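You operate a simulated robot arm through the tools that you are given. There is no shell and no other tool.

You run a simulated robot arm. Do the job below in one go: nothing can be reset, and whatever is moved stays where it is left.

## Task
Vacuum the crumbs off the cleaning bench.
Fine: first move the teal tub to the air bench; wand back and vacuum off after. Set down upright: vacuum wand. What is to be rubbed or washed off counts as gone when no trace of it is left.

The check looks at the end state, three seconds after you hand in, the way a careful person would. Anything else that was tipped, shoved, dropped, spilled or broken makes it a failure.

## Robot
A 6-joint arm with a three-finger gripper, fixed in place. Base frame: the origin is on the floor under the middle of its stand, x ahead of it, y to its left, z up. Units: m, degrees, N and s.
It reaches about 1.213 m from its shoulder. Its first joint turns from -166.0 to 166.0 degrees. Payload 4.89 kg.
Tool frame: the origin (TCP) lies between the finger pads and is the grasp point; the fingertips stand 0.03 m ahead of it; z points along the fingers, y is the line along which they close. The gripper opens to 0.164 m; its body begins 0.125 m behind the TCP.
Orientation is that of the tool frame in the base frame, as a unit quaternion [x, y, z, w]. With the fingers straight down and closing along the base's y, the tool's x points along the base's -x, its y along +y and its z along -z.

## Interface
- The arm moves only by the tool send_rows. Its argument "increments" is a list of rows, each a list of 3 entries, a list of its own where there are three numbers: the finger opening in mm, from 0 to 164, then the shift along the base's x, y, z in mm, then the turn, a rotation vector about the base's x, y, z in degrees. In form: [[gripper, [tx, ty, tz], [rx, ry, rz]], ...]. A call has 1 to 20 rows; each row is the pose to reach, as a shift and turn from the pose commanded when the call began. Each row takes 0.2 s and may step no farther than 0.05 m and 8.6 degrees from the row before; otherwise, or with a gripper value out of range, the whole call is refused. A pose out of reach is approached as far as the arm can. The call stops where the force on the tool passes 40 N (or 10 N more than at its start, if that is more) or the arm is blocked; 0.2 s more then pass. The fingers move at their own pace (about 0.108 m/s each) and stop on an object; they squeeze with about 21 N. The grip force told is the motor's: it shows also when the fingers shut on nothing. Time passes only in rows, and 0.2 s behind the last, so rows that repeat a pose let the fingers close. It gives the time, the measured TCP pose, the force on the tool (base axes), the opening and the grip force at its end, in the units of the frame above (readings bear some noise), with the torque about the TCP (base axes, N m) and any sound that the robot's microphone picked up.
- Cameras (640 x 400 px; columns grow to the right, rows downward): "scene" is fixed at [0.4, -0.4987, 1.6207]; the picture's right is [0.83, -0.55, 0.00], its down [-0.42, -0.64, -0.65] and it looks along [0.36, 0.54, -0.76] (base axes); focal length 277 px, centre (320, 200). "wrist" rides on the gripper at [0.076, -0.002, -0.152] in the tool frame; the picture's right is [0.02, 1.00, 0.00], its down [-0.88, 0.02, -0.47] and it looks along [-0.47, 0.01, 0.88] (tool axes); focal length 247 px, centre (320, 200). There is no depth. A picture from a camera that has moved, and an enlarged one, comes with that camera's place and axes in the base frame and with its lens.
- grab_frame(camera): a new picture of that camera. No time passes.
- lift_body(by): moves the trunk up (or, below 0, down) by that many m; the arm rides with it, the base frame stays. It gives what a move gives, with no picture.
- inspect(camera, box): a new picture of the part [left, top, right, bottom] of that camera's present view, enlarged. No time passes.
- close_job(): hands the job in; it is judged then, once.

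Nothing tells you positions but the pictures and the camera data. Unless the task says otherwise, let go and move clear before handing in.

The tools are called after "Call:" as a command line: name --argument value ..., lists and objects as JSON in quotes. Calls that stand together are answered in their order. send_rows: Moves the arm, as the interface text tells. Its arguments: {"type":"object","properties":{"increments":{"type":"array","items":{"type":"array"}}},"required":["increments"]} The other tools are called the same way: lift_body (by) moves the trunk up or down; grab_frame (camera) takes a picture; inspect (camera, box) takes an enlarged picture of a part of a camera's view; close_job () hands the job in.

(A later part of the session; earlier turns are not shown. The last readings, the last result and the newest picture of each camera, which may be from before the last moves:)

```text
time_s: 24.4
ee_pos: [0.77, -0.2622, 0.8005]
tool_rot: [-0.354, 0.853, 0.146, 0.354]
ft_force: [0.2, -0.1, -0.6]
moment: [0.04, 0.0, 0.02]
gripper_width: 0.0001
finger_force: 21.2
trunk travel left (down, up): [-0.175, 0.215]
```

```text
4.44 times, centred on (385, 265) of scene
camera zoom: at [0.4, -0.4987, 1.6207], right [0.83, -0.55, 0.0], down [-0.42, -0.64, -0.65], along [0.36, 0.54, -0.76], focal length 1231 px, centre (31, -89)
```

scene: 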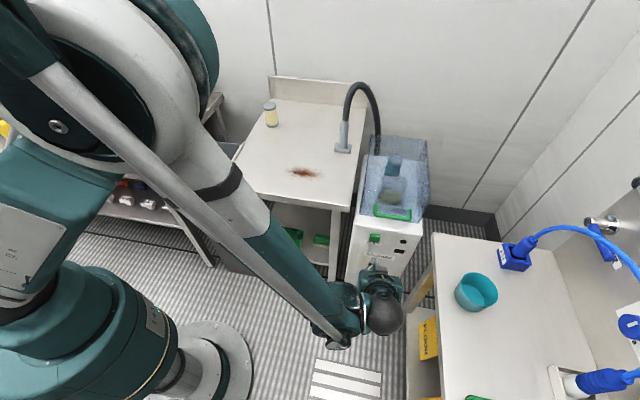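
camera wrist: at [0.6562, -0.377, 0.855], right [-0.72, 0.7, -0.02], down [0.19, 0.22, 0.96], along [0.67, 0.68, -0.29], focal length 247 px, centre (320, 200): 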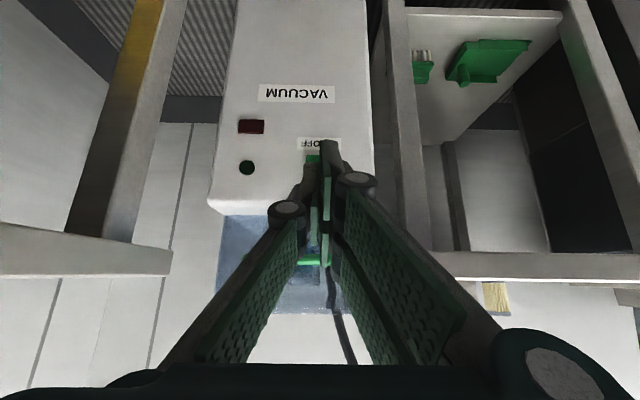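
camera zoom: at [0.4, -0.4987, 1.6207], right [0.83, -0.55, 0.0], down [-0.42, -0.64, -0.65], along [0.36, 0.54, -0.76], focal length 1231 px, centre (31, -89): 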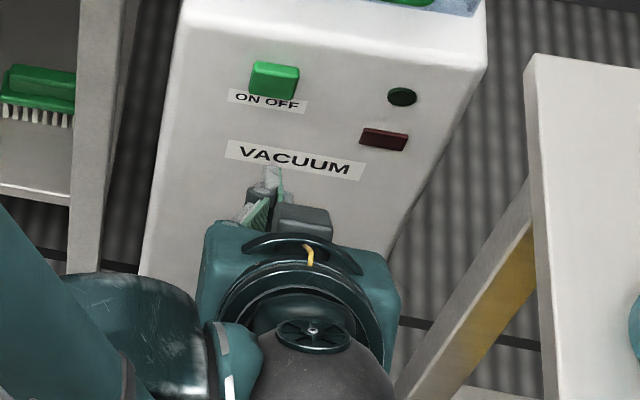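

Aligned with the button's ON half. I'm moving to about 4 cm in front of it, level with it.

Call:
send_rows --increments '[[0, [10, 6, -30], [0, 0, 0]], [0, [25, 18, -60], [0, 0, 0]], [0, [45, 36, -90], [0, 0, 0]], [0, [65, 56, -97], [0, 0, 0]], [0, [73, 64, -97], [0, 0, 0]], [0, [73, 64, -97], [0, 0, 0]]]'

Call:
inspect --camera "wrist" --box '[230, 80, 420, 230]'

Call:
inspect --camera "scene" --box '[340, 210, 430, 300]'

```text
time_s: 25.8
ee_pos: [0.8421, -0.1987, 0.7036]
tool_rot: [-0.353, 0.854, 0.146, 0.353]
ft_force: [0.2, -0.4, -1.2]
moment: [0.04, -0.02, 0.04]
gripper_width: 0.0
finger_force: 21.2
trunk travel left (down, up): [-0.175, 0.215]
```

```text
2.67 times, centred on (325, 155) of wrist
camera zoom: at [0.7289, -0.3145, 0.758], right [-0.72, 0.7, -0.02], down [0.19, 0.22, 0.96], along [0.67, 0.68, -0.29], focal length 659 px, centre (307, 320)
```

zoom: 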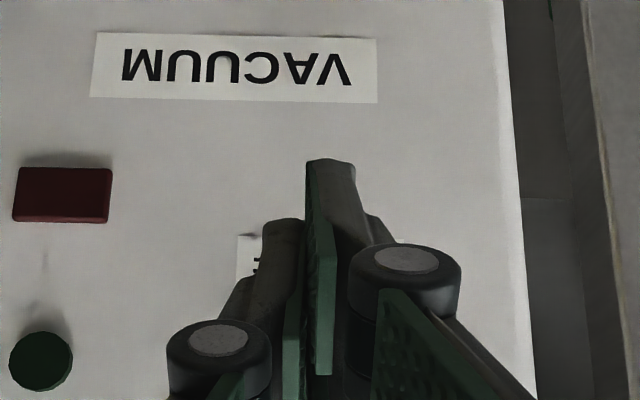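

```text
4.44 times, centred on (385, 255) of scene
camera zoom: at [0.4, -0.4987, 1.6207], right [0.83, -0.55, 0.0], down [-0.42, -0.64, -0.65], along [0.36, 0.54, -0.76], focal length 1231 px, centre (31, -44)
```

zoom: 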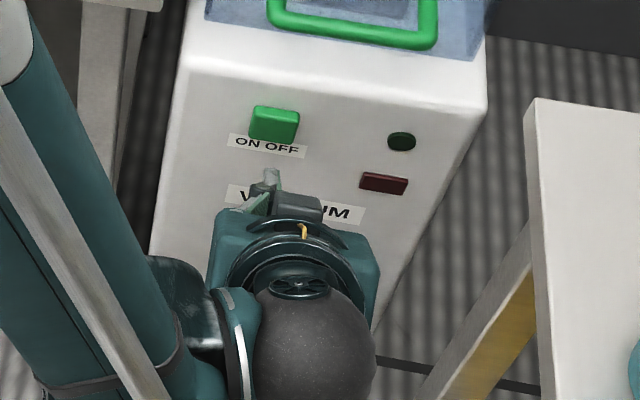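

Fingertip level with the button; about 4 cm to go. I'm advancing slowly along the face normal while watching force and sound.

Call:
send_rows --increments '[[0, [8, 8, 0], [0, 0, 0]], [0, [16, 16, 0], [0, 0, 0]], [0, [21, 21, 0], [0, 0, 0]], [0, [21, 21, 0], [0, 0, 0]]]'

Call:
inspect --camera "scene" --box '[340, 210, 430, 300]'

```text
time_s: 26.8
ee_pos: [0.8631, -0.1775, 0.7028]
tool_rot: [-0.354, 0.854, 0.146, 0.354]
ft_force: [-0.4, -0.2, 0.0]
moment: [-0.01, -0.01, 0.01]
gripper_width: 0.0
finger_force: 20.6
trunk travel left (down, up): [-0.175, 0.215]
```

```text
4.44 times, centred on (385, 255) of scene
camera zoom: at [0.4, -0.4987, 1.6207], right [0.83, -0.55, 0.0], down [-0.42, -0.64, -0.65], along [0.36, 0.54, -0.76], focal length 1231 px, centre (31, -44)
```

zoom: 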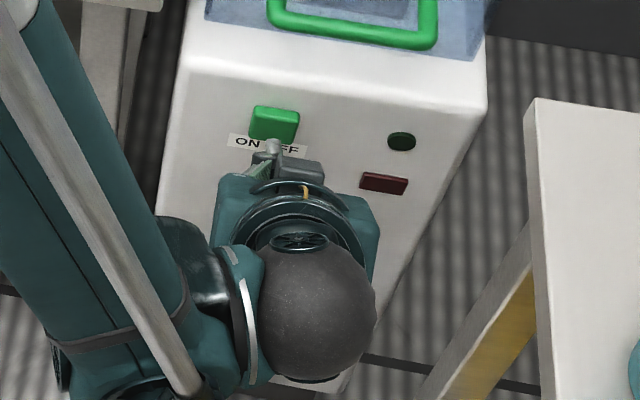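

Call:
send_rows --increments '[[0, [2, 2, 2], [0, 0, 0]], [0, [4, 4, 3], [0, 0, 0]], [0, [6, 6, 3], [0, 0, 0]], [0, [6, 6, 3], [0, 0, 0]]]'

Call:
inspect --camera "scene" --box '[340, 210, 430, 300]'

```text
time_s: 27.8
ee_pos: [0.8687, -0.1709, 0.7059]
tool_rot: [-0.354, 0.854, 0.147, 0.353]
ft_force: [0.2, -0.3, -0.4]
moment: [0.01, -0.03, 0.02]
gripper_width: 0.0005
finger_force: 21.0
trunk travel left (down, up): [-0.175, 0.215]
```

```text
4.44 times, centred on (385, 255) of scene
camera zoom: at [0.4, -0.4987, 1.6207], right [0.83, -0.55, 0.0], down [-0.42, -0.64, -0.65], along [0.36, 0.54, -0.76], focal length 1231 px, centre (31, -44)
```

zoom: 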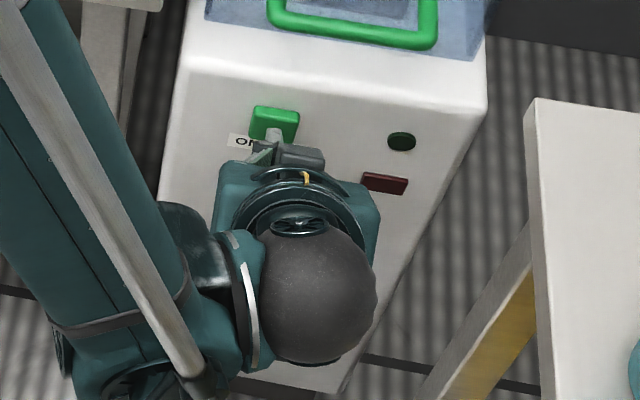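

Call:
send_rows --increments '[[0, [2, 2, 0], [0, 0, 0]], [0, [3.5, 3.5, 0], [0, 0, 0]], [0, [5, 5, 0], [0, 0, 0]], [0, [5, 5, 0], [0, 0, 0]]]'

Call:
inspect --camera "scene" --box '[340, 210, 430, 300]'

```text
time_s: 28.8
ee_pos: [0.8743, -0.1667, 0.7071]
tool_rot: [-0.353, 0.854, 0.146, 0.353]
ft_force: [-0.9, -1.3, 0.4]
moment: [0.01, -0.02, 0.02]
gripper_width: 0.0003
finger_force: 20.9
trunk travel left (down, up): [-0.175, 0.215]
heard: click
```

```text
4.44 times, centred on (385, 255) of scene
camera zoom: at [0.4, -0.4987, 1.6207], right [0.83, -0.55, 0.0], down [-0.42, -0.64, -0.65], along [0.36, 0.54, -0.76], focal length 1231 px, centre (31, -44)
```

zoom: 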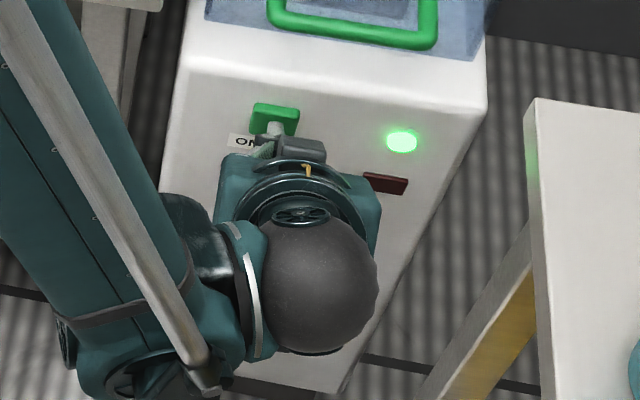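

Click heard and the green lamp is lit, so the vacuum is on. I'm backing straight out and checking the lamps.

Call:
send_rows --increments '[[0, [-10, -10, 0], [0, 0, 0]], [0, [-30, -30, 0], [0, 0, 0]], [0, [-55, -55, 20], [0, 0, 0]], [0, [-80, -80, 50], [0, 0, 0]], [0, [-100, -100, 90], [0, 0, 0]]]'

Call:
inspect --camera "wrist" --box '[160, 40, 480, 240]'

Call:
inspect --camera "scene" --box '[340, 130, 440, 290]'

```text
time_s: 30.0
ee_pos: [0.7762, -0.2669, 0.796]
tool_rot: [-0.354, 0.853, 0.147, 0.354]
ft_force: [2.1, -0.2, -2.2]
moment: [0.09, 0.12, 0.14]
gripper_width: 0.0
finger_force: 20.7
trunk travel left (down, up): [-0.175, 0.215]
```

```text
2.00 times, centred on (320, 140) of wrist
camera zoom: at [0.6622, -0.3821, 0.8502], right [-0.72, 0.7, -0.01], down [0.19, 0.22, 0.96], along [0.67, 0.68, -0.29], focal length 494 px, centre (320, 320)
```

zoom: 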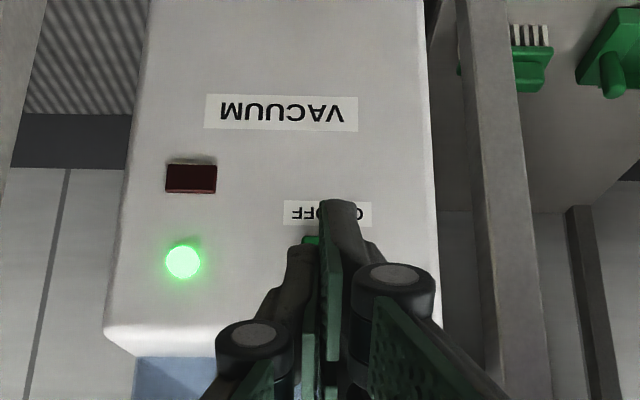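

```text
2.50 times, centred on (390, 210) of scene
camera zoom: at [0.4, -0.4987, 1.6207], right [0.83, -0.55, 0.0], down [-0.42, -0.64, -0.65], along [0.36, 0.54, -0.76], focal length 692 px, centre (145, 175)
```

zoom: 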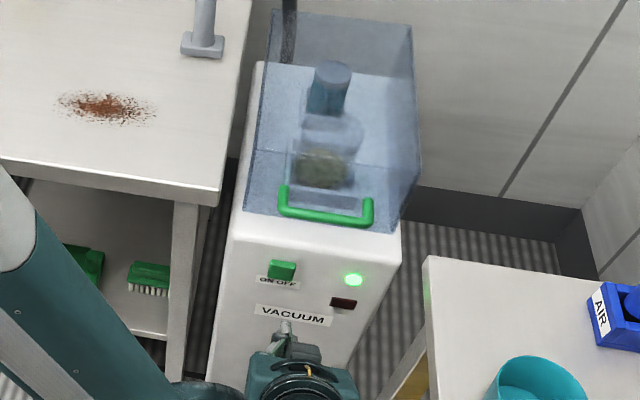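

The vacuum is running with only the green lamp lit. I'm now raising the arm, turning to azimuth ~13° and hovering over the bench for a close look at the wand near (0.974, 0.213).

Call:
send_rows --increments '[[0, [-15, 0, 45], [0, 0, 0]], [0, [-25, 8, 90], [0, 0, 0]], [0, [-30, 22, 135], [0, 0, -4]], [0, [-30, 45, 175], [0, 0, -8]], [0, [-30, 75, 210], [0, 0, -13]], [0, [-30, 110, 240], [0, 0, -18]], [0, [-30, 150, 265], [0, 0, -23]], [0, [-27, 195, 280], [0, 0, -28]], [0, [-20, 240, 285], [0, 0, -32]], [0, [-10, 285, 285], [0, 0, -32]], [0, [0, 330, 285], [0, 0, -32]], [40, [10, 375, 285], [0, 0, -32]], [80, [18, 412, 285], [0, 0, -32]], [110, [24, 440, 285], [0, 0, -32]], [110, [24, 440, 285], [0, 0, -32]]]'

Call:
grab_frame --camera "wrist"

Call:
grab_frame --camera "scene"

```text
time_s: 33.2
ee_pos: [0.7989, 0.1724, 1.083]
tool_rot: [-0.105, 0.918, 0.043, 0.381]
ft_force: [0.1, -0.9, 0.3]
moment: [-0.02, 0.02, 0.05]
gripper_width: 0.1097
finger_force: 0.0
trunk travel left (down, up): [-0.175, 0.215]
```

```text
taken
camera wrist: at [0.6415, 0.1345, 1.1371], right [-0.24, 0.97, -0.02], down [0.28, 0.08, 0.96], along [0.93, 0.23, -0.29], focal length 247 px, centre (320, 200)
```

wrist: 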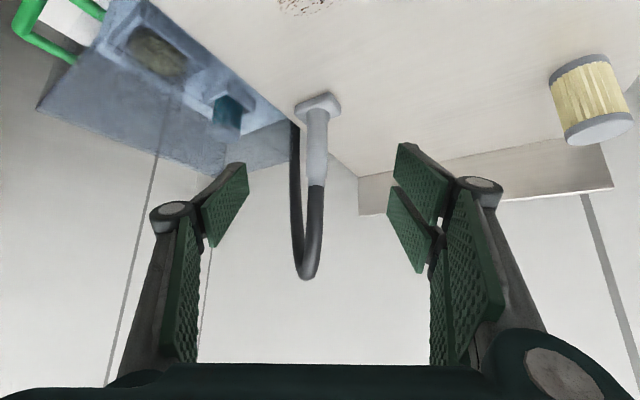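

```text
taken
```

scene: 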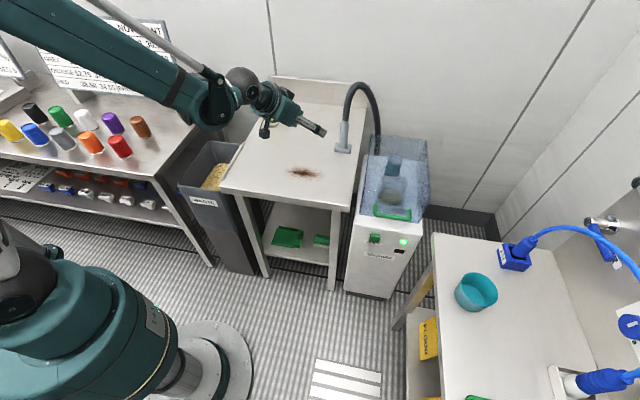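

The wand and its hose are plain to see, with the fingers straddling it in view. I'm zooming in for exact measurements.

Call:
inspect --camera "wrist" --box '[260, 80, 380, 290]'

Call:
inspect --camera "wrist" --box '[270, 80, 370, 150]'

Call:
inspect --camera "scene" --box '[315, 75, 395, 165]'

```text
1.90 times, centred on (320, 185) of wrist
camera zoom: at [0.6415, 0.1345, 1.1371], right [-0.24, 0.97, -0.02], down [0.28, 0.08, 0.96], along [0.93, 0.23, -0.29], focal length 470 px, centre (320, 229)
```

zoom: 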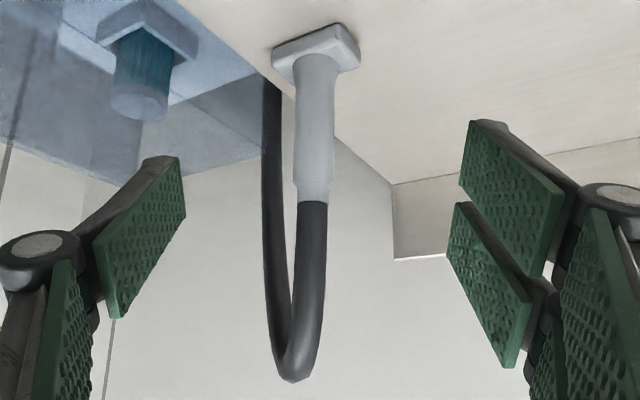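

```text
5.71 times, centred on (320, 115) of wrist
camera zoom: at [0.6415, 0.1345, 1.1371], right [-0.24, 0.97, -0.02], down [0.28, 0.08, 0.96], along [0.93, 0.23, -0.29], focal length 1411 px, centre (320, 686)
```

zoom: 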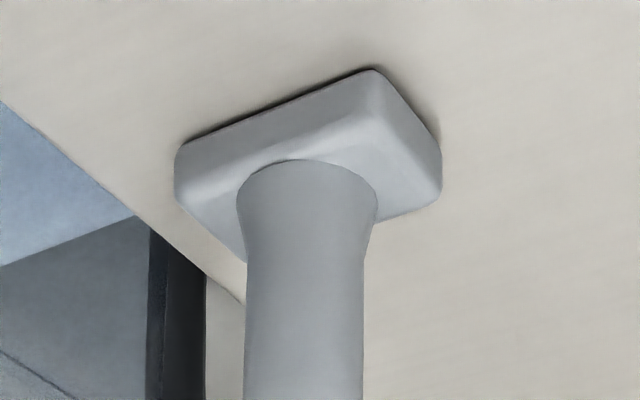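

```text
4.44 times, centred on (355, 120) of scene
camera zoom: at [0.4, -0.4987, 1.6207], right [0.83, -0.55, 0.0], down [-0.42, -0.64, -0.65], along [0.36, 0.54, -0.76], focal length 1231 px, centre (164, 556)
```

zoom: 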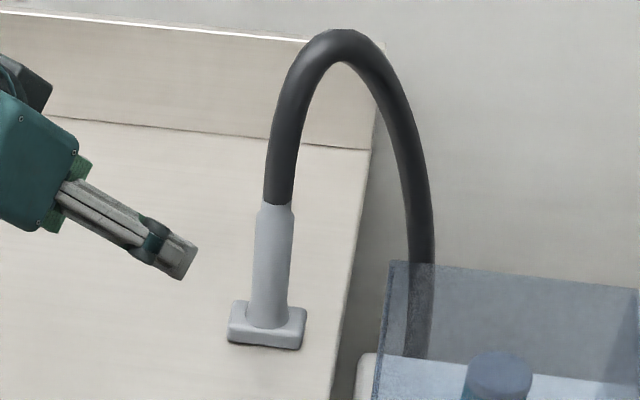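

The wand shaft axis is near (0.985, 0.215), about 37 mm thick and grey from z≈0.886 to 1.013. The hose arcs away behind it. I'm lowering to staging height in front of it.

Call:
send_rows --increments '[[110, [5, 1, -40], [0, 0, 0]], [110, [10, 3, -80], [0, 0, 0]], [110, [15, 4, -110], [0, 0, 0]], [110, [20, 5, -128], [0, 0, 0]], [110, [20, 5, -128], [0, 0, 0]]]'

Call:
grab_frame --camera "wrist"

Call:
inspect --camera "scene" --box '[240, 60, 420, 200]'

```text
time_s: 34.4
ee_pos: [0.8182, 0.1773, 0.9543]
tool_rot: [-0.105, 0.918, 0.043, 0.38]
ft_force: [0.6, 0.5, -0.1]
moment: [0.0, 0.01, -0.01]
gripper_width: 0.1097
finger_force: 0.1
trunk travel left (down, up): [-0.175, 0.215]
```

```text
taken
camera wrist: at [0.6613, 0.1398, 1.0077], right [-0.24, 0.97, -0.02], down [0.28, 0.08, 0.96], along [0.93, 0.23, -0.29], focal length 247 px, centre (320, 200)
```

wrist: 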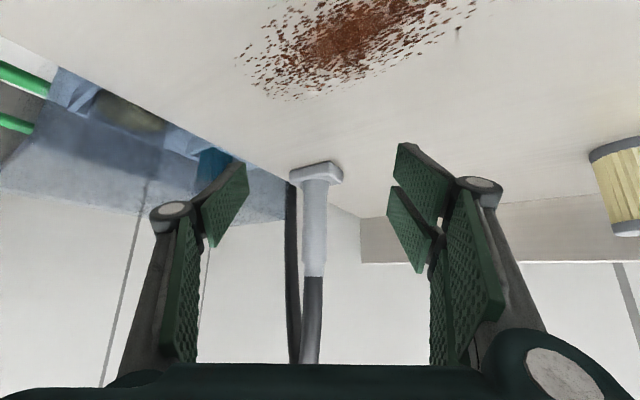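

```text
2.86 times, centred on (330, 130) of scene
camera zoom: at [0.4, -0.4987, 1.6207], right [0.83, -0.55, 0.0], down [-0.42, -0.64, -0.65], along [0.36, 0.54, -0.76], focal length 791 px, centre (291, 400)
```

zoom: 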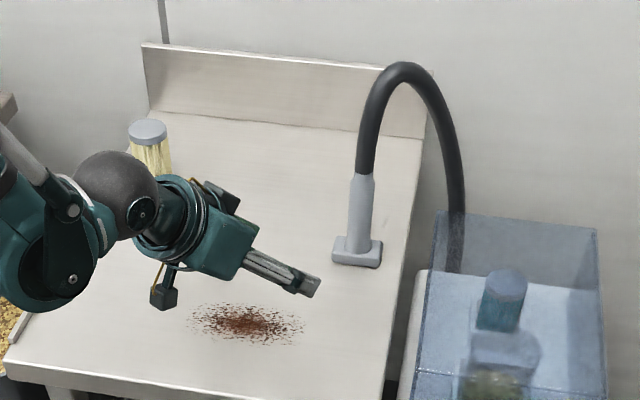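

Shaft is nearly centred between the fingers. I'm advancing most of the way and rechecking centring before the final bit.

Call:
send_rows --increments '[[110, [30, 6, 0], [0, 0, 0]], [110, [60, 13, 0], [0, 0, 0]], [110, [90, 19, 0], [0, 0, 0]], [110, [110, 23, 0], [0, 0, 0]], [110, [110, 23, 0], [0, 0, 0]]]'

Call:
grab_frame --camera "wrist"

Call:
inspect --camera "scene" --box '[270, 60, 400, 180]'

```text
time_s: 35.6
ee_pos: [0.9282, 0.2009, 0.9525]
tool_rot: [-0.105, 0.918, 0.043, 0.38]
ft_force: [-0.7, -1.6, 0.5]
moment: [0.0, 0.02, -0.02]
gripper_width: 0.11
finger_force: 0.1
trunk travel left (down, up): [-0.175, 0.215]
```

```text
taken
camera wrist: at [0.7713, 0.1636, 1.0059], right [-0.24, 0.97, -0.02], down [0.28, 0.08, 0.96], along [0.93, 0.23, -0.29], focal length 247 px, centre (320, 200)
```

wrist: 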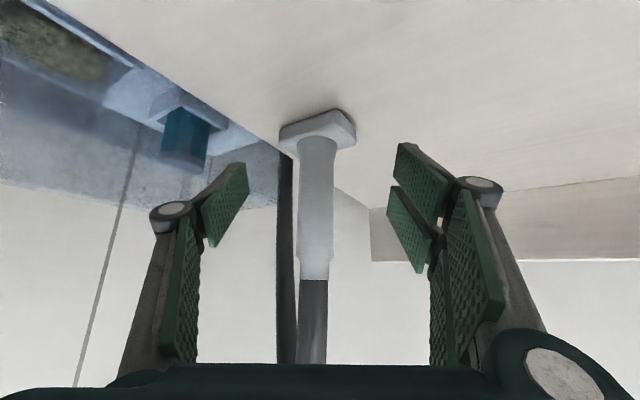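

```text
3.33 times, centred on (335, 120) of scene
camera zoom: at [0.4, -0.4987, 1.6207], right [0.83, -0.55, 0.0], down [-0.42, -0.64, -0.65], along [0.36, 0.54, -0.76], focal length 923 px, centre (270, 467)
```

zoom: 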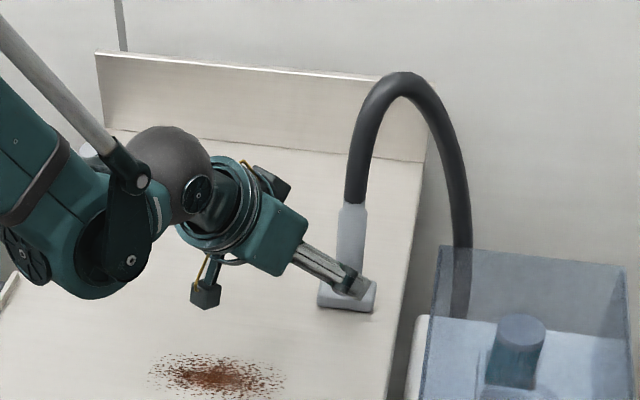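

Centred within a few millimetres. I'm advancing the last 6 cm so the shaft sits at the grasp point.

Call:
send_rows --increments '[[110, [20, 4, 0], [0, 0, 0]], [110, [40, 8, 0], [0, 0, 0]], [110, [58, 12, 0], [0, 0, 0]], [110, [58, 12, 0], [0, 0, 0]]]'

Call:
grab_frame --camera "wrist"

Call:
inspect --camera "scene" --box '[290, 70, 400, 170]'

```text
time_s: 36.6
ee_pos: [0.9873, 0.2152, 0.9525]
tool_rot: [-0.105, 0.918, 0.044, 0.38]
ft_force: [0.0, 0.7, -0.1]
moment: [0.02, 0.01, 0.0]
gripper_width: 0.11
finger_force: 0.1
trunk travel left (down, up): [-0.175, 0.215]
```

```text
taken
camera wrist: at [0.8293, 0.1766, 1.0065], right [-0.24, 0.97, -0.02], down [0.28, 0.08, 0.96], along [0.93, 0.23, -0.29], focal length 247 px, centre (320, 200)
```

wrist: 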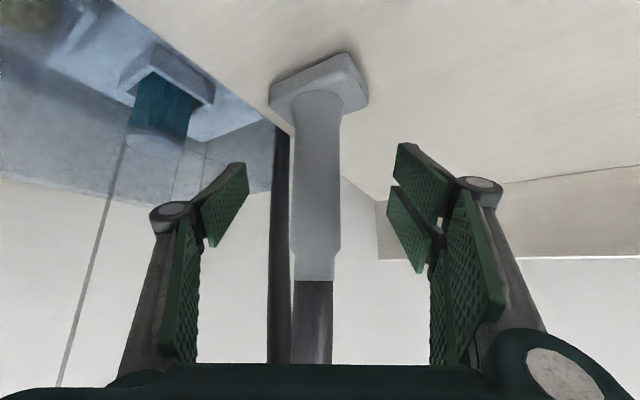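

```text
4.00 times, centred on (345, 120) of scene
camera zoom: at [0.4, -0.4987, 1.6207], right [0.83, -0.55, 0.0], down [-0.42, -0.64, -0.65], along [0.36, 0.54, -0.76], focal length 1108 px, centre (220, 520)
```

zoom: 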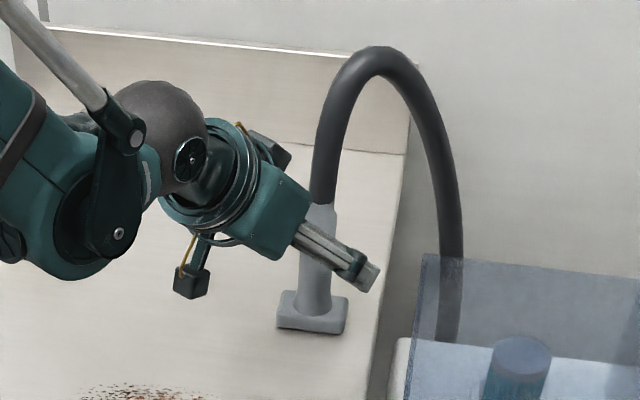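

The shaft is centred at the grasp point with 1–2 mm lateral offset. I'm closing on it.

Call:
send_rows --increments '[[60, [0, 0, 0], [0, 0, 0]], [40, [0, 0, 0], [0, 0, 0]], [10, [0, 0, 0], [0, 0, 0]], [10, [0, 0, 0], [0, 0, 0]], [10, [0, 0, 0], [0, 0, 0]]]'

Call:
grab_frame --camera "wrist"

Call:
inspect --camera "scene" --box '[290, 70, 400, 170]'

```text
time_s: 37.8
ee_pos: [0.986, 0.214, 0.9527]
tool_rot: [-0.105, 0.918, 0.044, 0.38]
ft_force: [0.8, 1.3, 1.1]
moment: [0.22, 0.02, -0.03]
gripper_width: 0.033
finger_force: 21.1
trunk travel left (down, up): [-0.175, 0.215]
```

```text
taken
camera wrist: at [0.8289, 0.1765, 1.0066], right [-0.24, 0.97, -0.02], down [0.28, 0.08, 0.96], along [0.93, 0.23, -0.29], focal length 247 px, centre (320, 200)
```

wrist: 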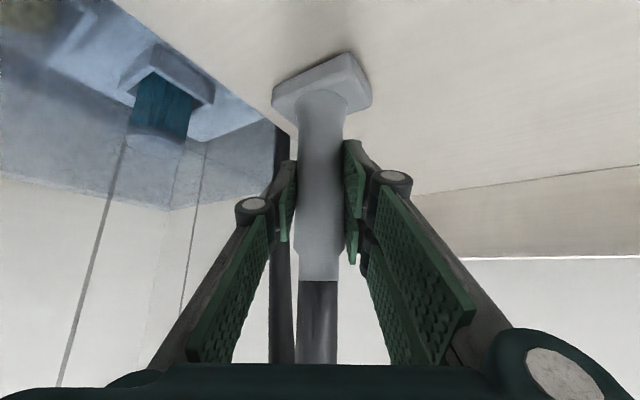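

```text
4.00 times, centred on (345, 120) of scene
camera zoom: at [0.4, -0.4987, 1.6207], right [0.83, -0.55, 0.0], down [-0.42, -0.64, -0.65], along [0.36, 0.54, -0.76], focal length 1108 px, centre (220, 520)
```

zoom: 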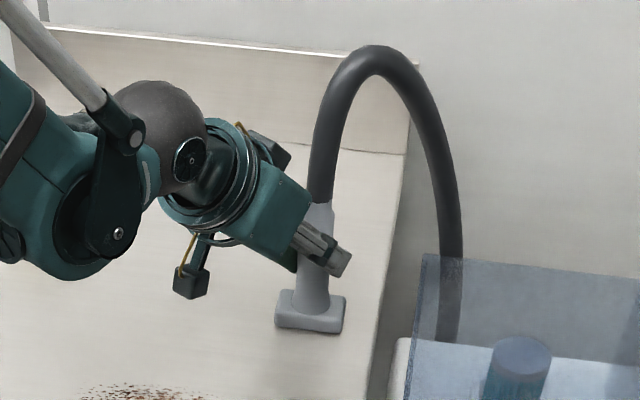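

Gripped at 33 mm. I'm lifting slightly to feel the weight and hose pull.

Call:
send_rows --increments '[[10, [0, 0, 5], [0, 0, 0]], [10, [0, 0, 12], [0, 0, 0]], [10, [0, 0, 20], [0, 0, 0]], [10, [0, 0, 20], [0, 0, 0]]]'

Call:
grab_frame --camera "wrist"

Call:
inspect --camera "scene" --box '[290, 60, 430, 190]'

```text
time_s: 38.8
ee_pos: [0.9855, 0.2135, 0.9728]
tool_rot: [-0.105, 0.918, 0.043, 0.38]
ft_force: [-0.1, -0.4, -2.0]
moment: [0.01, 0.02, -0.01]
gripper_width: 0.0327
finger_force: 20.7
trunk travel left (down, up): [-0.175, 0.215]
```

```text
taken
camera wrist: at [0.8281, 0.1754, 1.0264], right [-0.24, 0.97, -0.02], down [0.28, 0.08, 0.96], along [0.93, 0.23, -0.29], focal length 247 px, centre (320, 200)
```

wrist: 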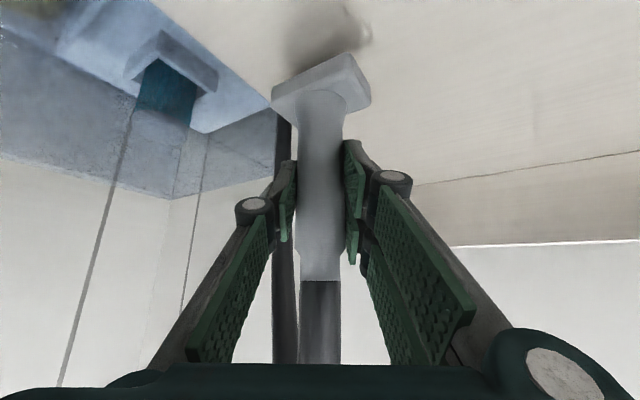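

```text
3.08 times, centred on (360, 125) of scene
camera zoom: at [0.4, -0.4987, 1.6207], right [0.83, -0.55, 0.0], down [-0.42, -0.64, -0.65], along [0.36, 0.54, -0.76], focal length 852 px, centre (197, 431)
```

zoom: 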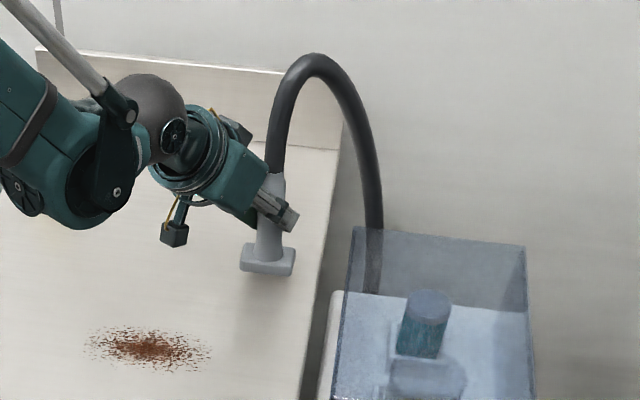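

The wand is held firmly and weighs little. I'm carrying it at 2 cm height to the near edge of the crumb patch, then lowering the nozzle to just above the surface.

Call:
send_rows --increments '[[10, [-30, -11, 0], [0, 0, 0]], [10, [-60, -22, 0], [0, 0, 0]], [10, [-90, -34, 0], [0, 0, 0]], [10, [-114, -43, 0], [0, 0, 0]], [10, [-114, -43, -10], [0, 0, 0]], [10, [-114, -43, -18], [0, 0, 0]], [10, [-114, -43, -18], [0, 0, 0]]]'

Call:
grab_frame --camera "wrist"

Call:
inspect --camera "scene" --box '[240, 70, 430, 210]'

```text
time_s: 40.4
ee_pos: [0.8734, 0.1712, 0.957]
tool_rot: [-0.104, 0.918, 0.043, 0.38]
ft_force: [-0.7, 0.3, -3.0]
moment: [0.01, 0.0, 0.0]
gripper_width: 0.0329
finger_force: 21.1
trunk travel left (down, up): [-0.175, 0.215]
```

```text
taken
camera wrist: at [0.7158, 0.1332, 1.0102], right [-0.24, 0.97, -0.02], down [0.28, 0.08, 0.96], along [0.93, 0.23, -0.29], focal length 247 px, centre (320, 200)
```

wrist: 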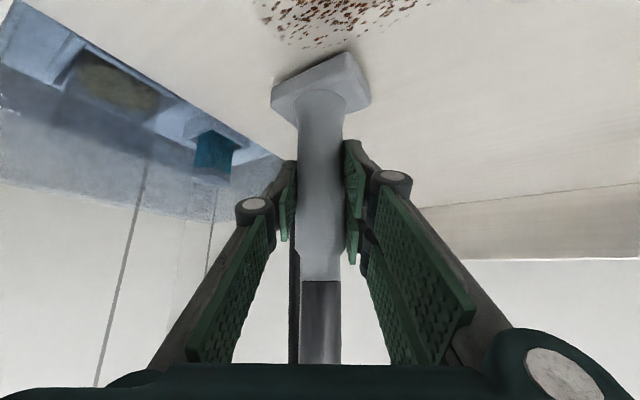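

```text
2.86 times, centred on (335, 140) of scene
camera zoom: at [0.4, -0.4987, 1.6207], right [0.83, -0.55, 0.0], down [-0.42, -0.64, -0.65], along [0.36, 0.54, -0.76], focal length 791 px, centre (277, 371)
```

zoom: 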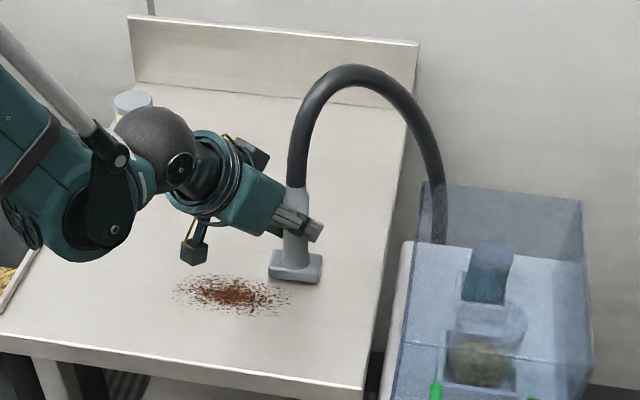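

The nozzle is 4 mm above the surface at the edge of the patch. I'm lowering a touch more and making a first pass to see the effect.

Call:
send_rows --increments '[[10, [0, 0, -2.5], [0, 0, 0]], [10, [-12, -12, -2.5], [0, 0, 0]], [10, [-24, -24, -2.5], [0, 0, 0]], [10, [-36, -36, -2.5], [0, 0, 0]], [10, [-48, -48, -2.5], [0, 0, 0]], [10, [-60, -60, -2.5], [0, 0, 0]], [10, [-72, -72, -2.5], [0, 0, 0]]]'

Call:
inspect --camera "scene" --box '[240, 100, 420, 240]'

Call:
grab_frame --camera "wrist"

```text
time_s: 42.0
ee_pos: [0.8006, 0.0972, 0.9535]
tool_rot: [-0.105, 0.918, 0.043, 0.38]
ft_force: [-1.0, -1.8, 4.3]
moment: [0.16, 0.12, 0.04]
gripper_width: 0.033
finger_force: 21.4
trunk travel left (down, up): [-0.175, 0.215]
```

```text
2.86 times, centred on (330, 170) of scene
camera zoom: at [0.4, -0.4987, 1.6207], right [0.83, -0.55, 0.0], down [-0.42, -0.64, -0.65], along [0.36, 0.54, -0.76], focal length 791 px, centre (291, 286)
```

zoom: 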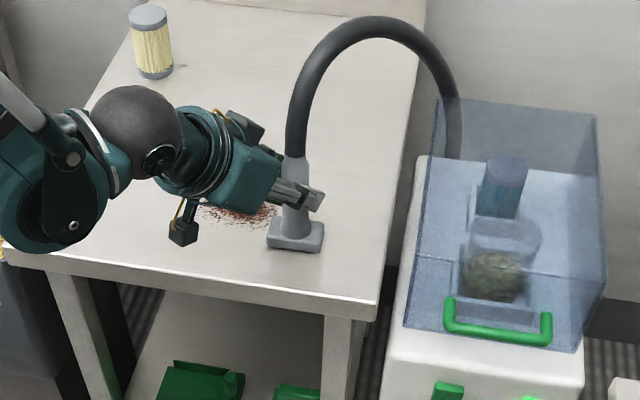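

```text
taken
camera wrist: at [0.6433, 0.0601, 1.007], right [-0.24, 0.97, -0.02], down [0.28, 0.08, 0.96], along [0.93, 0.23, -0.29], focal length 247 px, centre (320, 200)
```

wrist: 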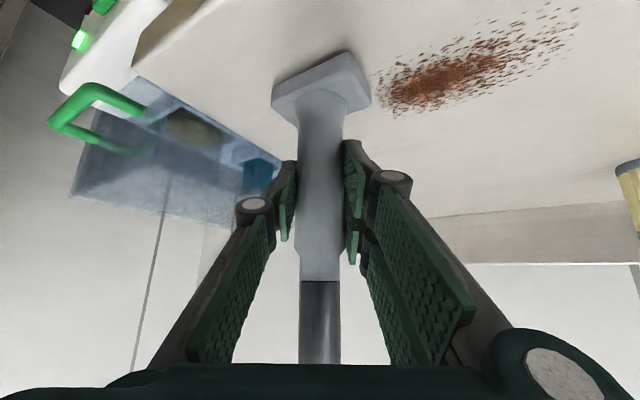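

The first pass lifted the crumbs cleanly where it went, and the green lamp stays lit. I'm continuing the raster across the patch.

Call:
send_rows --increments '[[10, [-14, 14, 1], [0, 0, 0]], [10, [-28, 28, 1], [0, 0, 0]], [10, [-18.5, 37.5, 1], [0, 0, 0]], [10, [-9, 47, 1], [0, 0, 0]], [10, [0.5, 56.5, 1], [0, 0, 0]], [10, [10, 66, 1], [0, 0, 0]], [10, [19.5, 75.5, 1], [0, 0, 0]], [10, [29, 85, 1], [0, 0, 0]], [10, [38.5, 94.5, 1], [0, 0, 0]], [10, [48, 104, 1], [0, 0, 0]], [10, [34, 118, 1], [0, 0, 0]], [10, [20, 132, 1], [0, 0, 0]], [10, [10.5, 122.5, 1], [0, 0, 0]], [10, [1, 113, 1], [0, 0, 0]], [10, [-8.5, 103.5, 1], [0, 0, 0]], [10, [-18, 94, 1], [0, 0, 0]], [10, [-27.5, 84.5, 1], [0, 0, 0]], [10, [-37, 75, 1], [0, 0, 0]], [10, [-46.5, 65.5, 1], [0, 0, 0]], [10, [-56, 56, 1], [0, 0, 0]]]'

Call:
inspect --camera "scene" --box '[240, 100, 420, 240]'

Call:
grab_frame --camera "wrist"

```text
time_s: 46.2
ee_pos: [0.7453, 0.154, 0.9528]
tool_rot: [-0.105, 0.918, 0.043, 0.379]
ft_force: [-2.7, -0.9, 2.4]
moment: [0.15, 0.19, 0.04]
gripper_width: 0.0331
finger_force: 21.3
trunk travel left (down, up): [-0.175, 0.215]
```

```text
2.86 times, centred on (330, 170) of scene
camera zoom: at [0.4, -0.4987, 1.6207], right [0.83, -0.55, 0.0], down [-0.42, -0.64, -0.65], along [0.36, 0.54, -0.76], focal length 791 px, centre (291, 286)
```

zoom: 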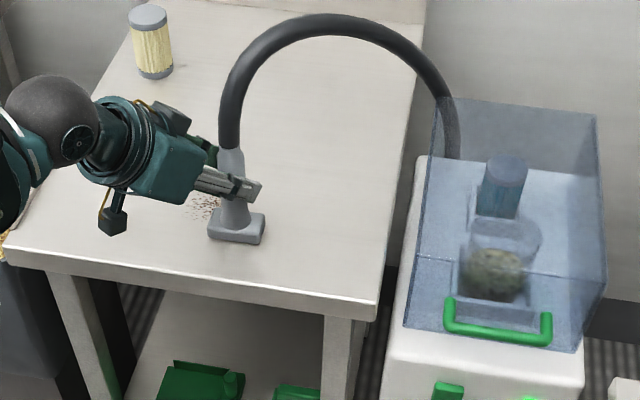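

```text
taken
camera wrist: at [0.5867, 0.1168, 1.0069], right [-0.24, 0.97, -0.01], down [0.28, 0.08, 0.96], along [0.93, 0.23, -0.29], focal length 247 px, centre (320, 200)
```

wrist: 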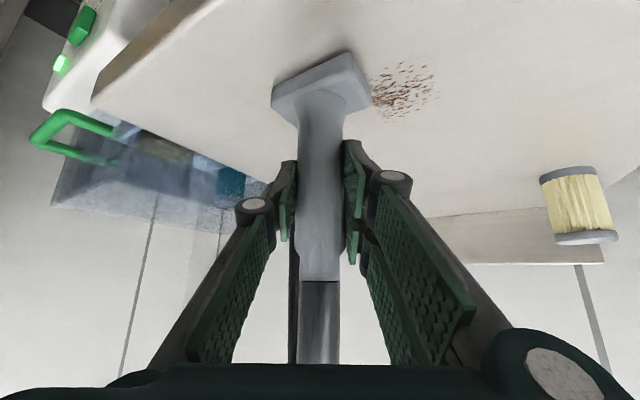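

Only the left end of the patch remains. Repeating the raster pattern over it.

Call:
send_rows --increments '[[10, [-14, 14, 1], [0, 0, 0]], [10, [-28, 28, 1], [0, 0, 0]], [10, [-18.5, 37.5, 1], [0, 0, 0]], [10, [-9, 47, 1], [0, 0, 0]], [10, [0.5, 56.5, 1], [0, 0, 0]], [10, [10, 66, 1], [0, 0, 0]], [10, [19.5, 75.5, 1], [0, 0, 0]], [10, [29, 85, 1], [0, 0, 0]], [10, [38.5, 94.5, 1], [0, 0, 0]], [10, [48, 104, 1], [0, 0, 0]], [10, [34, 118, 1], [0, 0, 0]], [10, [20, 132, 1], [0, 0, 0]], [10, [10.5, 122.5, 1], [0, 0, 0]], [10, [1, 113, 1], [0, 0, 0]], [10, [-8.5, 103.5, 1], [0, 0, 0]], [10, [-18, 94, 1], [0, 0, 0]], [10, [-27.5, 84.5, 1], [0, 0, 0]], [10, [-37, 75, 1], [0, 0, 0]], [10, [-46.5, 65.5, 1], [0, 0, 0]], [10, [-56, 56, 1], [0, 0, 0]]]'

Call:
inspect --camera "scene" --box '[240, 100, 420, 240]'

Call:
grab_frame --camera "wrist"

```text
time_s: 50.4
ee_pos: [0.6879, 0.2094, 0.9547]
tool_rot: [-0.104, 0.918, 0.043, 0.38]
ft_force: [-0.1, 1.0, -3.0]
moment: [0.01, 0.02, 0.0]
gripper_width: 0.0329
finger_force: 21.0
trunk travel left (down, up): [-0.175, 0.215]
```

```text
2.86 times, centred on (330, 170) of scene
camera zoom: at [0.4, -0.4987, 1.6207], right [0.83, -0.55, 0.0], down [-0.42, -0.64, -0.65], along [0.36, 0.54, -0.76], focal length 791 px, centre (291, 286)
```

zoom: 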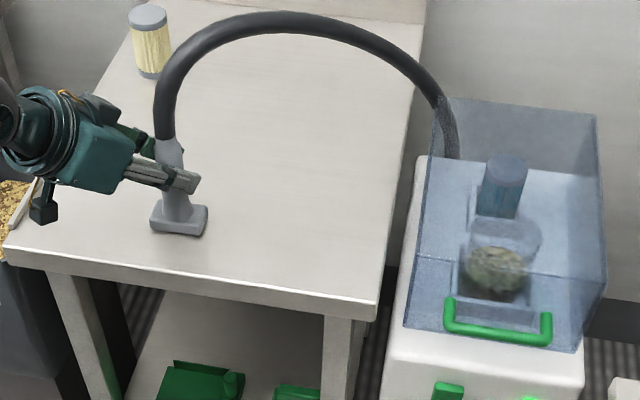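

```text
taken
camera wrist: at [0.5304, 0.1723, 1.0076], right [-0.24, 0.97, -0.01], down [0.28, 0.08, 0.96], along [0.93, 0.23, -0.29], focal length 247 px, centre (320, 200)
```

wrist: 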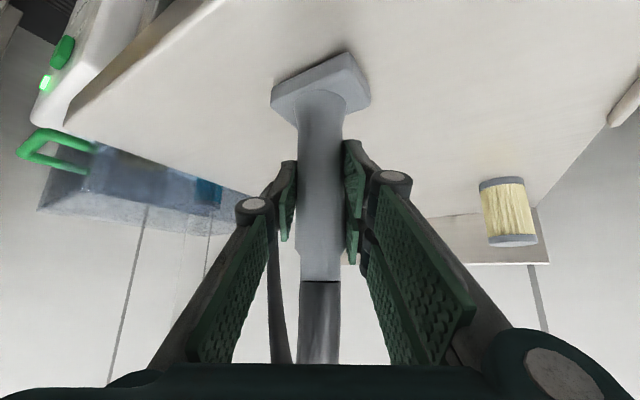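

The bench looks clean now. Checking closely for leftover traces before returning the wand.

Call:
inspect --camera "scene" --box '[270, 140, 350, 200]'

Call:
inspect --camera "wrist" --box '[200, 0, 500, 140]'

Call:
inspect --camera "scene" --box '[340, 130, 440, 290]'

```text
6.67 times, centred on (310, 170) of scene
camera zoom: at [0.4, -0.4987, 1.6207], right [0.83, -0.55, 0.0], down [-0.42, -0.64, -0.65], along [0.36, 0.54, -0.76], focal length 1846 px, centre (387, 400)
```

zoom: 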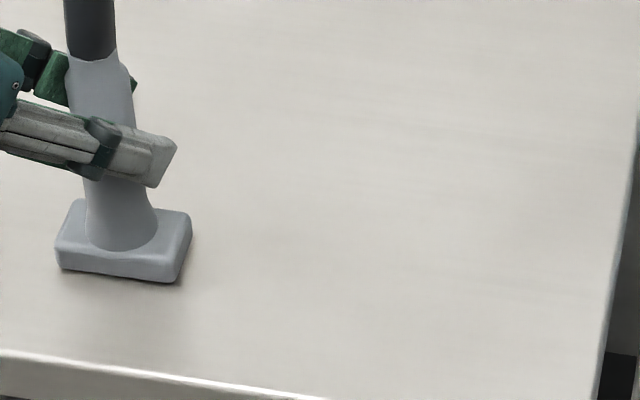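

```text
2.13 times, centred on (350, 70) of wrist
camera zoom: at [0.5304, 0.1723, 1.0076], right [-0.24, 0.97, -0.01], down [0.28, 0.08, 0.96], along [0.93, 0.23, -0.29], focal length 527 px, centre (256, 477)
```

zoom: 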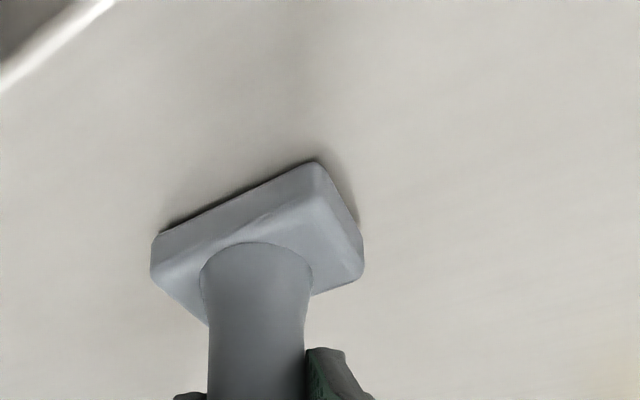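

```text
2.50 times, centred on (390, 210) of scene
camera zoom: at [0.4, -0.4987, 1.6207], right [0.83, -0.55, 0.0], down [-0.42, -0.64, -0.65], along [0.36, 0.54, -0.76], focal length 692 px, centre (145, 175)
```

zoom: 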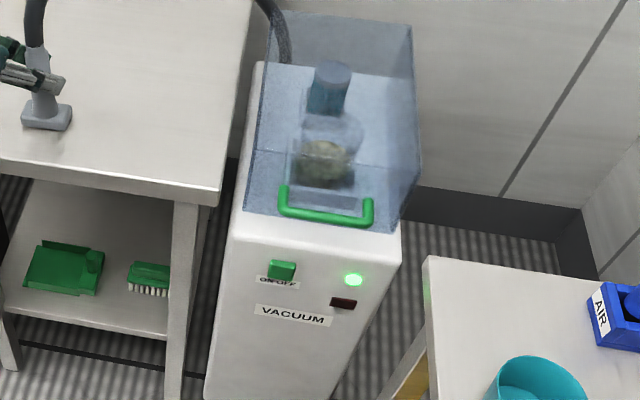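

No traces visible. For certainty I'm making one more slow pass lengthwise through the middle of the old patch, ending towards the wand's home side.

Call:
send_rows --increments '[[10, [12, 12, -0.5], [0, 0, 0]], [10, [24, 24, -0.5], [0, 0, 0]], [10, [37, 37, -0.5], [0, 0, 0]], [10, [25, 49, -0.5], [0, 0, 0]], [10, [37, 37, -0.5], [0, 0, 0]], [10, [49, 25, -0.5], [0, 0, 0]], [10, [62, 12, -0.5], [0, 0, 0]], [10, [75, -1, -0.5], [0, 0, 0]], [10, [88, -14, -0.5], [0, 0, 0]], [10, [101, -27, -0.5], [0, 0, 0]], [10, [114, -40, -0.5], [0, 0, 0]], [10, [127, -53, -0.5], [0, 0, 0]], [10, [140, -66, -0.5], [0, 0, 0]], [10, [153, -79, -0.5], [0, 0, 0]], [10, [160, -70, 8], [0, 0, 0]], [10, [175, -50, 19], [0, 0, 0]]]'

Call:
grab_frame --camera "wrist"

Call:
inspect --camera "scene" --box '[220, 70, 400, 220]'

```text
time_s: 53.8
ee_pos: [0.8635, 0.1594, 0.9752]
tool_rot: [-0.105, 0.918, 0.043, 0.381]
ft_force: [-0.8, -0.7, -2.0]
moment: [0.07, 0.0, 0.07]
gripper_width: 0.0329
finger_force: 20.9
trunk travel left (down, up): [-0.175, 0.215]
```

```text
taken
camera wrist: at [0.7062, 0.1217, 1.028], right [-0.24, 0.97, -0.01], down [0.28, 0.08, 0.96], along [0.93, 0.23, -0.29], focal length 247 px, centre (320, 200)
```

wrist: 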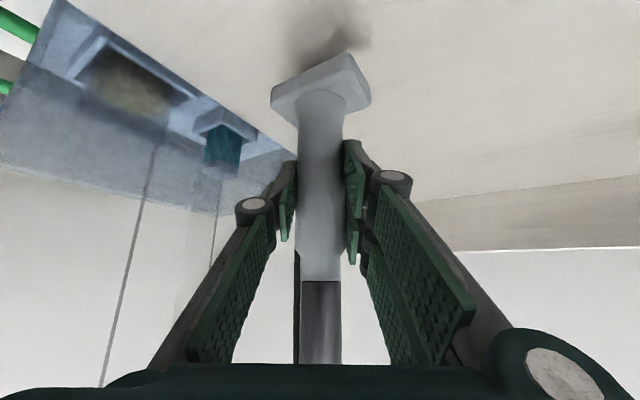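

```text
2.67 times, centred on (310, 145) of scene
camera zoom: at [0.4, -0.4987, 1.6207], right [0.83, -0.55, 0.0], down [-0.42, -0.64, -0.65], along [0.36, 0.54, -0.76], focal length 738 px, centre (347, 347)
```

zoom: 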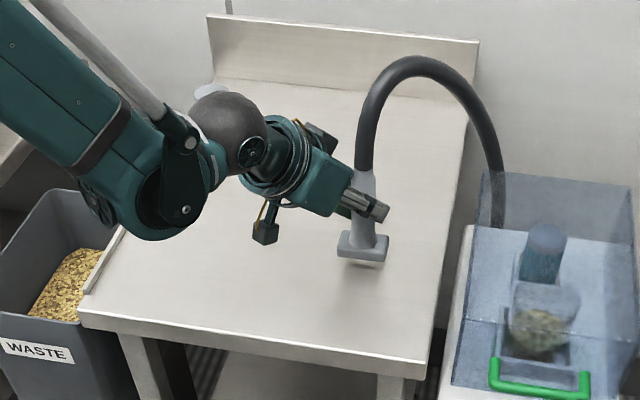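

The bench is clean. I'm carrying the wand back to its original spot at (0.986, 0.214), 2 cm above the surface.

Call:
send_rows --increments '[[10, [31, 14, 0], [0, 0, 0]], [10, [62, 28, 0], [0, 0, 0]], [10, [93, 41, 0], [0, 0, 0]], [10, [115, 51, 0], [0, 0, 0]], [10, [122.5, 54.6, 0], [0, 0, 0]], [10, [122.5, 54.6, -10], [0, 0, 0]], [10, [122.5, 54.6, -17], [0, 0, 0]], [10, [122.5, 54.6, -17], [0, 0, 0]]]'

Call:
grab_frame --camera "wrist"

Call:
inspect --camera "scene" --box '[290, 70, 400, 170]'

```text
time_s: 55.6
ee_pos: [0.9867, 0.2143, 0.9578]
tool_rot: [-0.105, 0.918, 0.044, 0.38]
ft_force: [0.2, -0.3, -2.6]
moment: [-0.03, 0.02, 0.02]
gripper_width: 0.0329
finger_force: 21.1
trunk travel left (down, up): [-0.175, 0.215]
```

```text
taken
camera wrist: at [0.8289, 0.1776, 1.0104], right [-0.24, 0.97, -0.02], down [0.28, 0.08, 0.96], along [0.93, 0.23, -0.29], focal length 247 px, centre (320, 200)
```

wrist: 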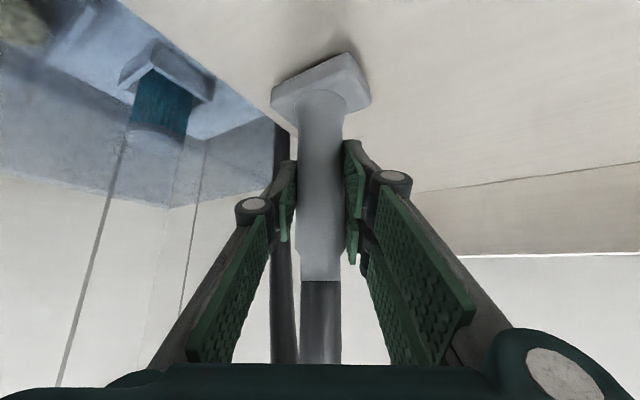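

```text
4.00 times, centred on (345, 120) of scene
camera zoom: at [0.4, -0.4987, 1.6207], right [0.83, -0.55, 0.0], down [-0.42, -0.64, -0.65], along [0.36, 0.54, -0.76], focal length 1108 px, centre (220, 520)
```

zoom: 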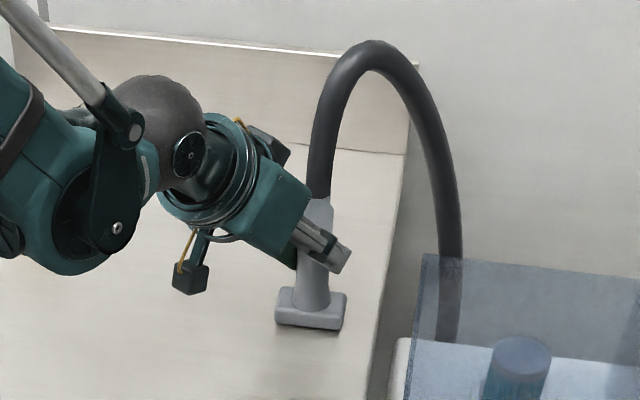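

Back over its home spot, about 4 mm up. I'm lowering gently until it stands on the bench.

Call:
send_rows --increments '[[10, [0, 0, -1.5], [0, 0, 0]], [10, [0, 0, -3], [0, 0, 0]], [10, [0, 0, -4.5], [0, 0, 0]], [10, [0, 0, -4.5], [0, 0, 0]]]'

```text
time_s: 56.6
ee_pos: [0.9857, 0.2152, 0.9532]
tool_rot: [-0.105, 0.918, 0.043, 0.381]
ft_force: [4.2, -2.2, 9.9]
moment: [0.33, -0.2, -0.07]
gripper_width: 0.0328
finger_force: 20.8
trunk travel left (down, up): [-0.175, 0.215]
```

The wand is standing with about 10 N down-force. I'm relieving that slightly and opening the fingers symmetrically.

Call:
send_rows --increments '[[10, [0, 0, 0.5], [0, 0, 0]], [36, [0, 0, 0.5], [0, 0, 0]], [45, [0, 0, 0.5], [0, 0, 0]], [70, [0, 0, 0.5], [0, 0, 0]], [110, [0, 0, 0.5], [0, 0, 0]], [110, [0, 0, 0.5], [0, 0, 0]]]'

Call:
grab_frame --camera "wrist"

Call:
inspect --camera "scene" --box '[290, 70, 400, 170]'

```text
time_s: 58.0
ee_pos: [0.9861, 0.2147, 0.9521]
tool_rot: [-0.105, 0.918, 0.044, 0.38]
ft_force: [0.5, 0.0, -0.6]
moment: [-0.04, -0.04, -0.04]
gripper_width: 0.1104
finger_force: 0.0
trunk travel left (down, up): [-0.175, 0.215]
```

```text
taken
camera wrist: at [0.8286, 0.1773, 1.0067], right [-0.24, 0.97, -0.02], down [0.28, 0.08, 0.96], along [0.93, 0.23, -0.29], focal length 247 px, centre (320, 200)
```

wrist: 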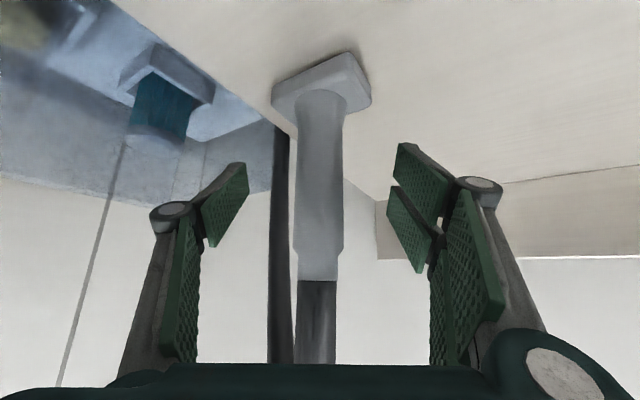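

```text
4.00 times, centred on (345, 120) of scene
camera zoom: at [0.4, -0.4987, 1.6207], right [0.83, -0.55, 0.0], down [-0.42, -0.64, -0.65], along [0.36, 0.54, -0.76], focal length 1108 px, centre (220, 520)
```

zoom: 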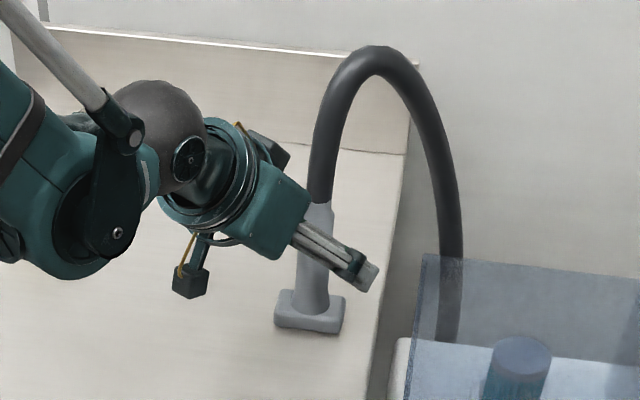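

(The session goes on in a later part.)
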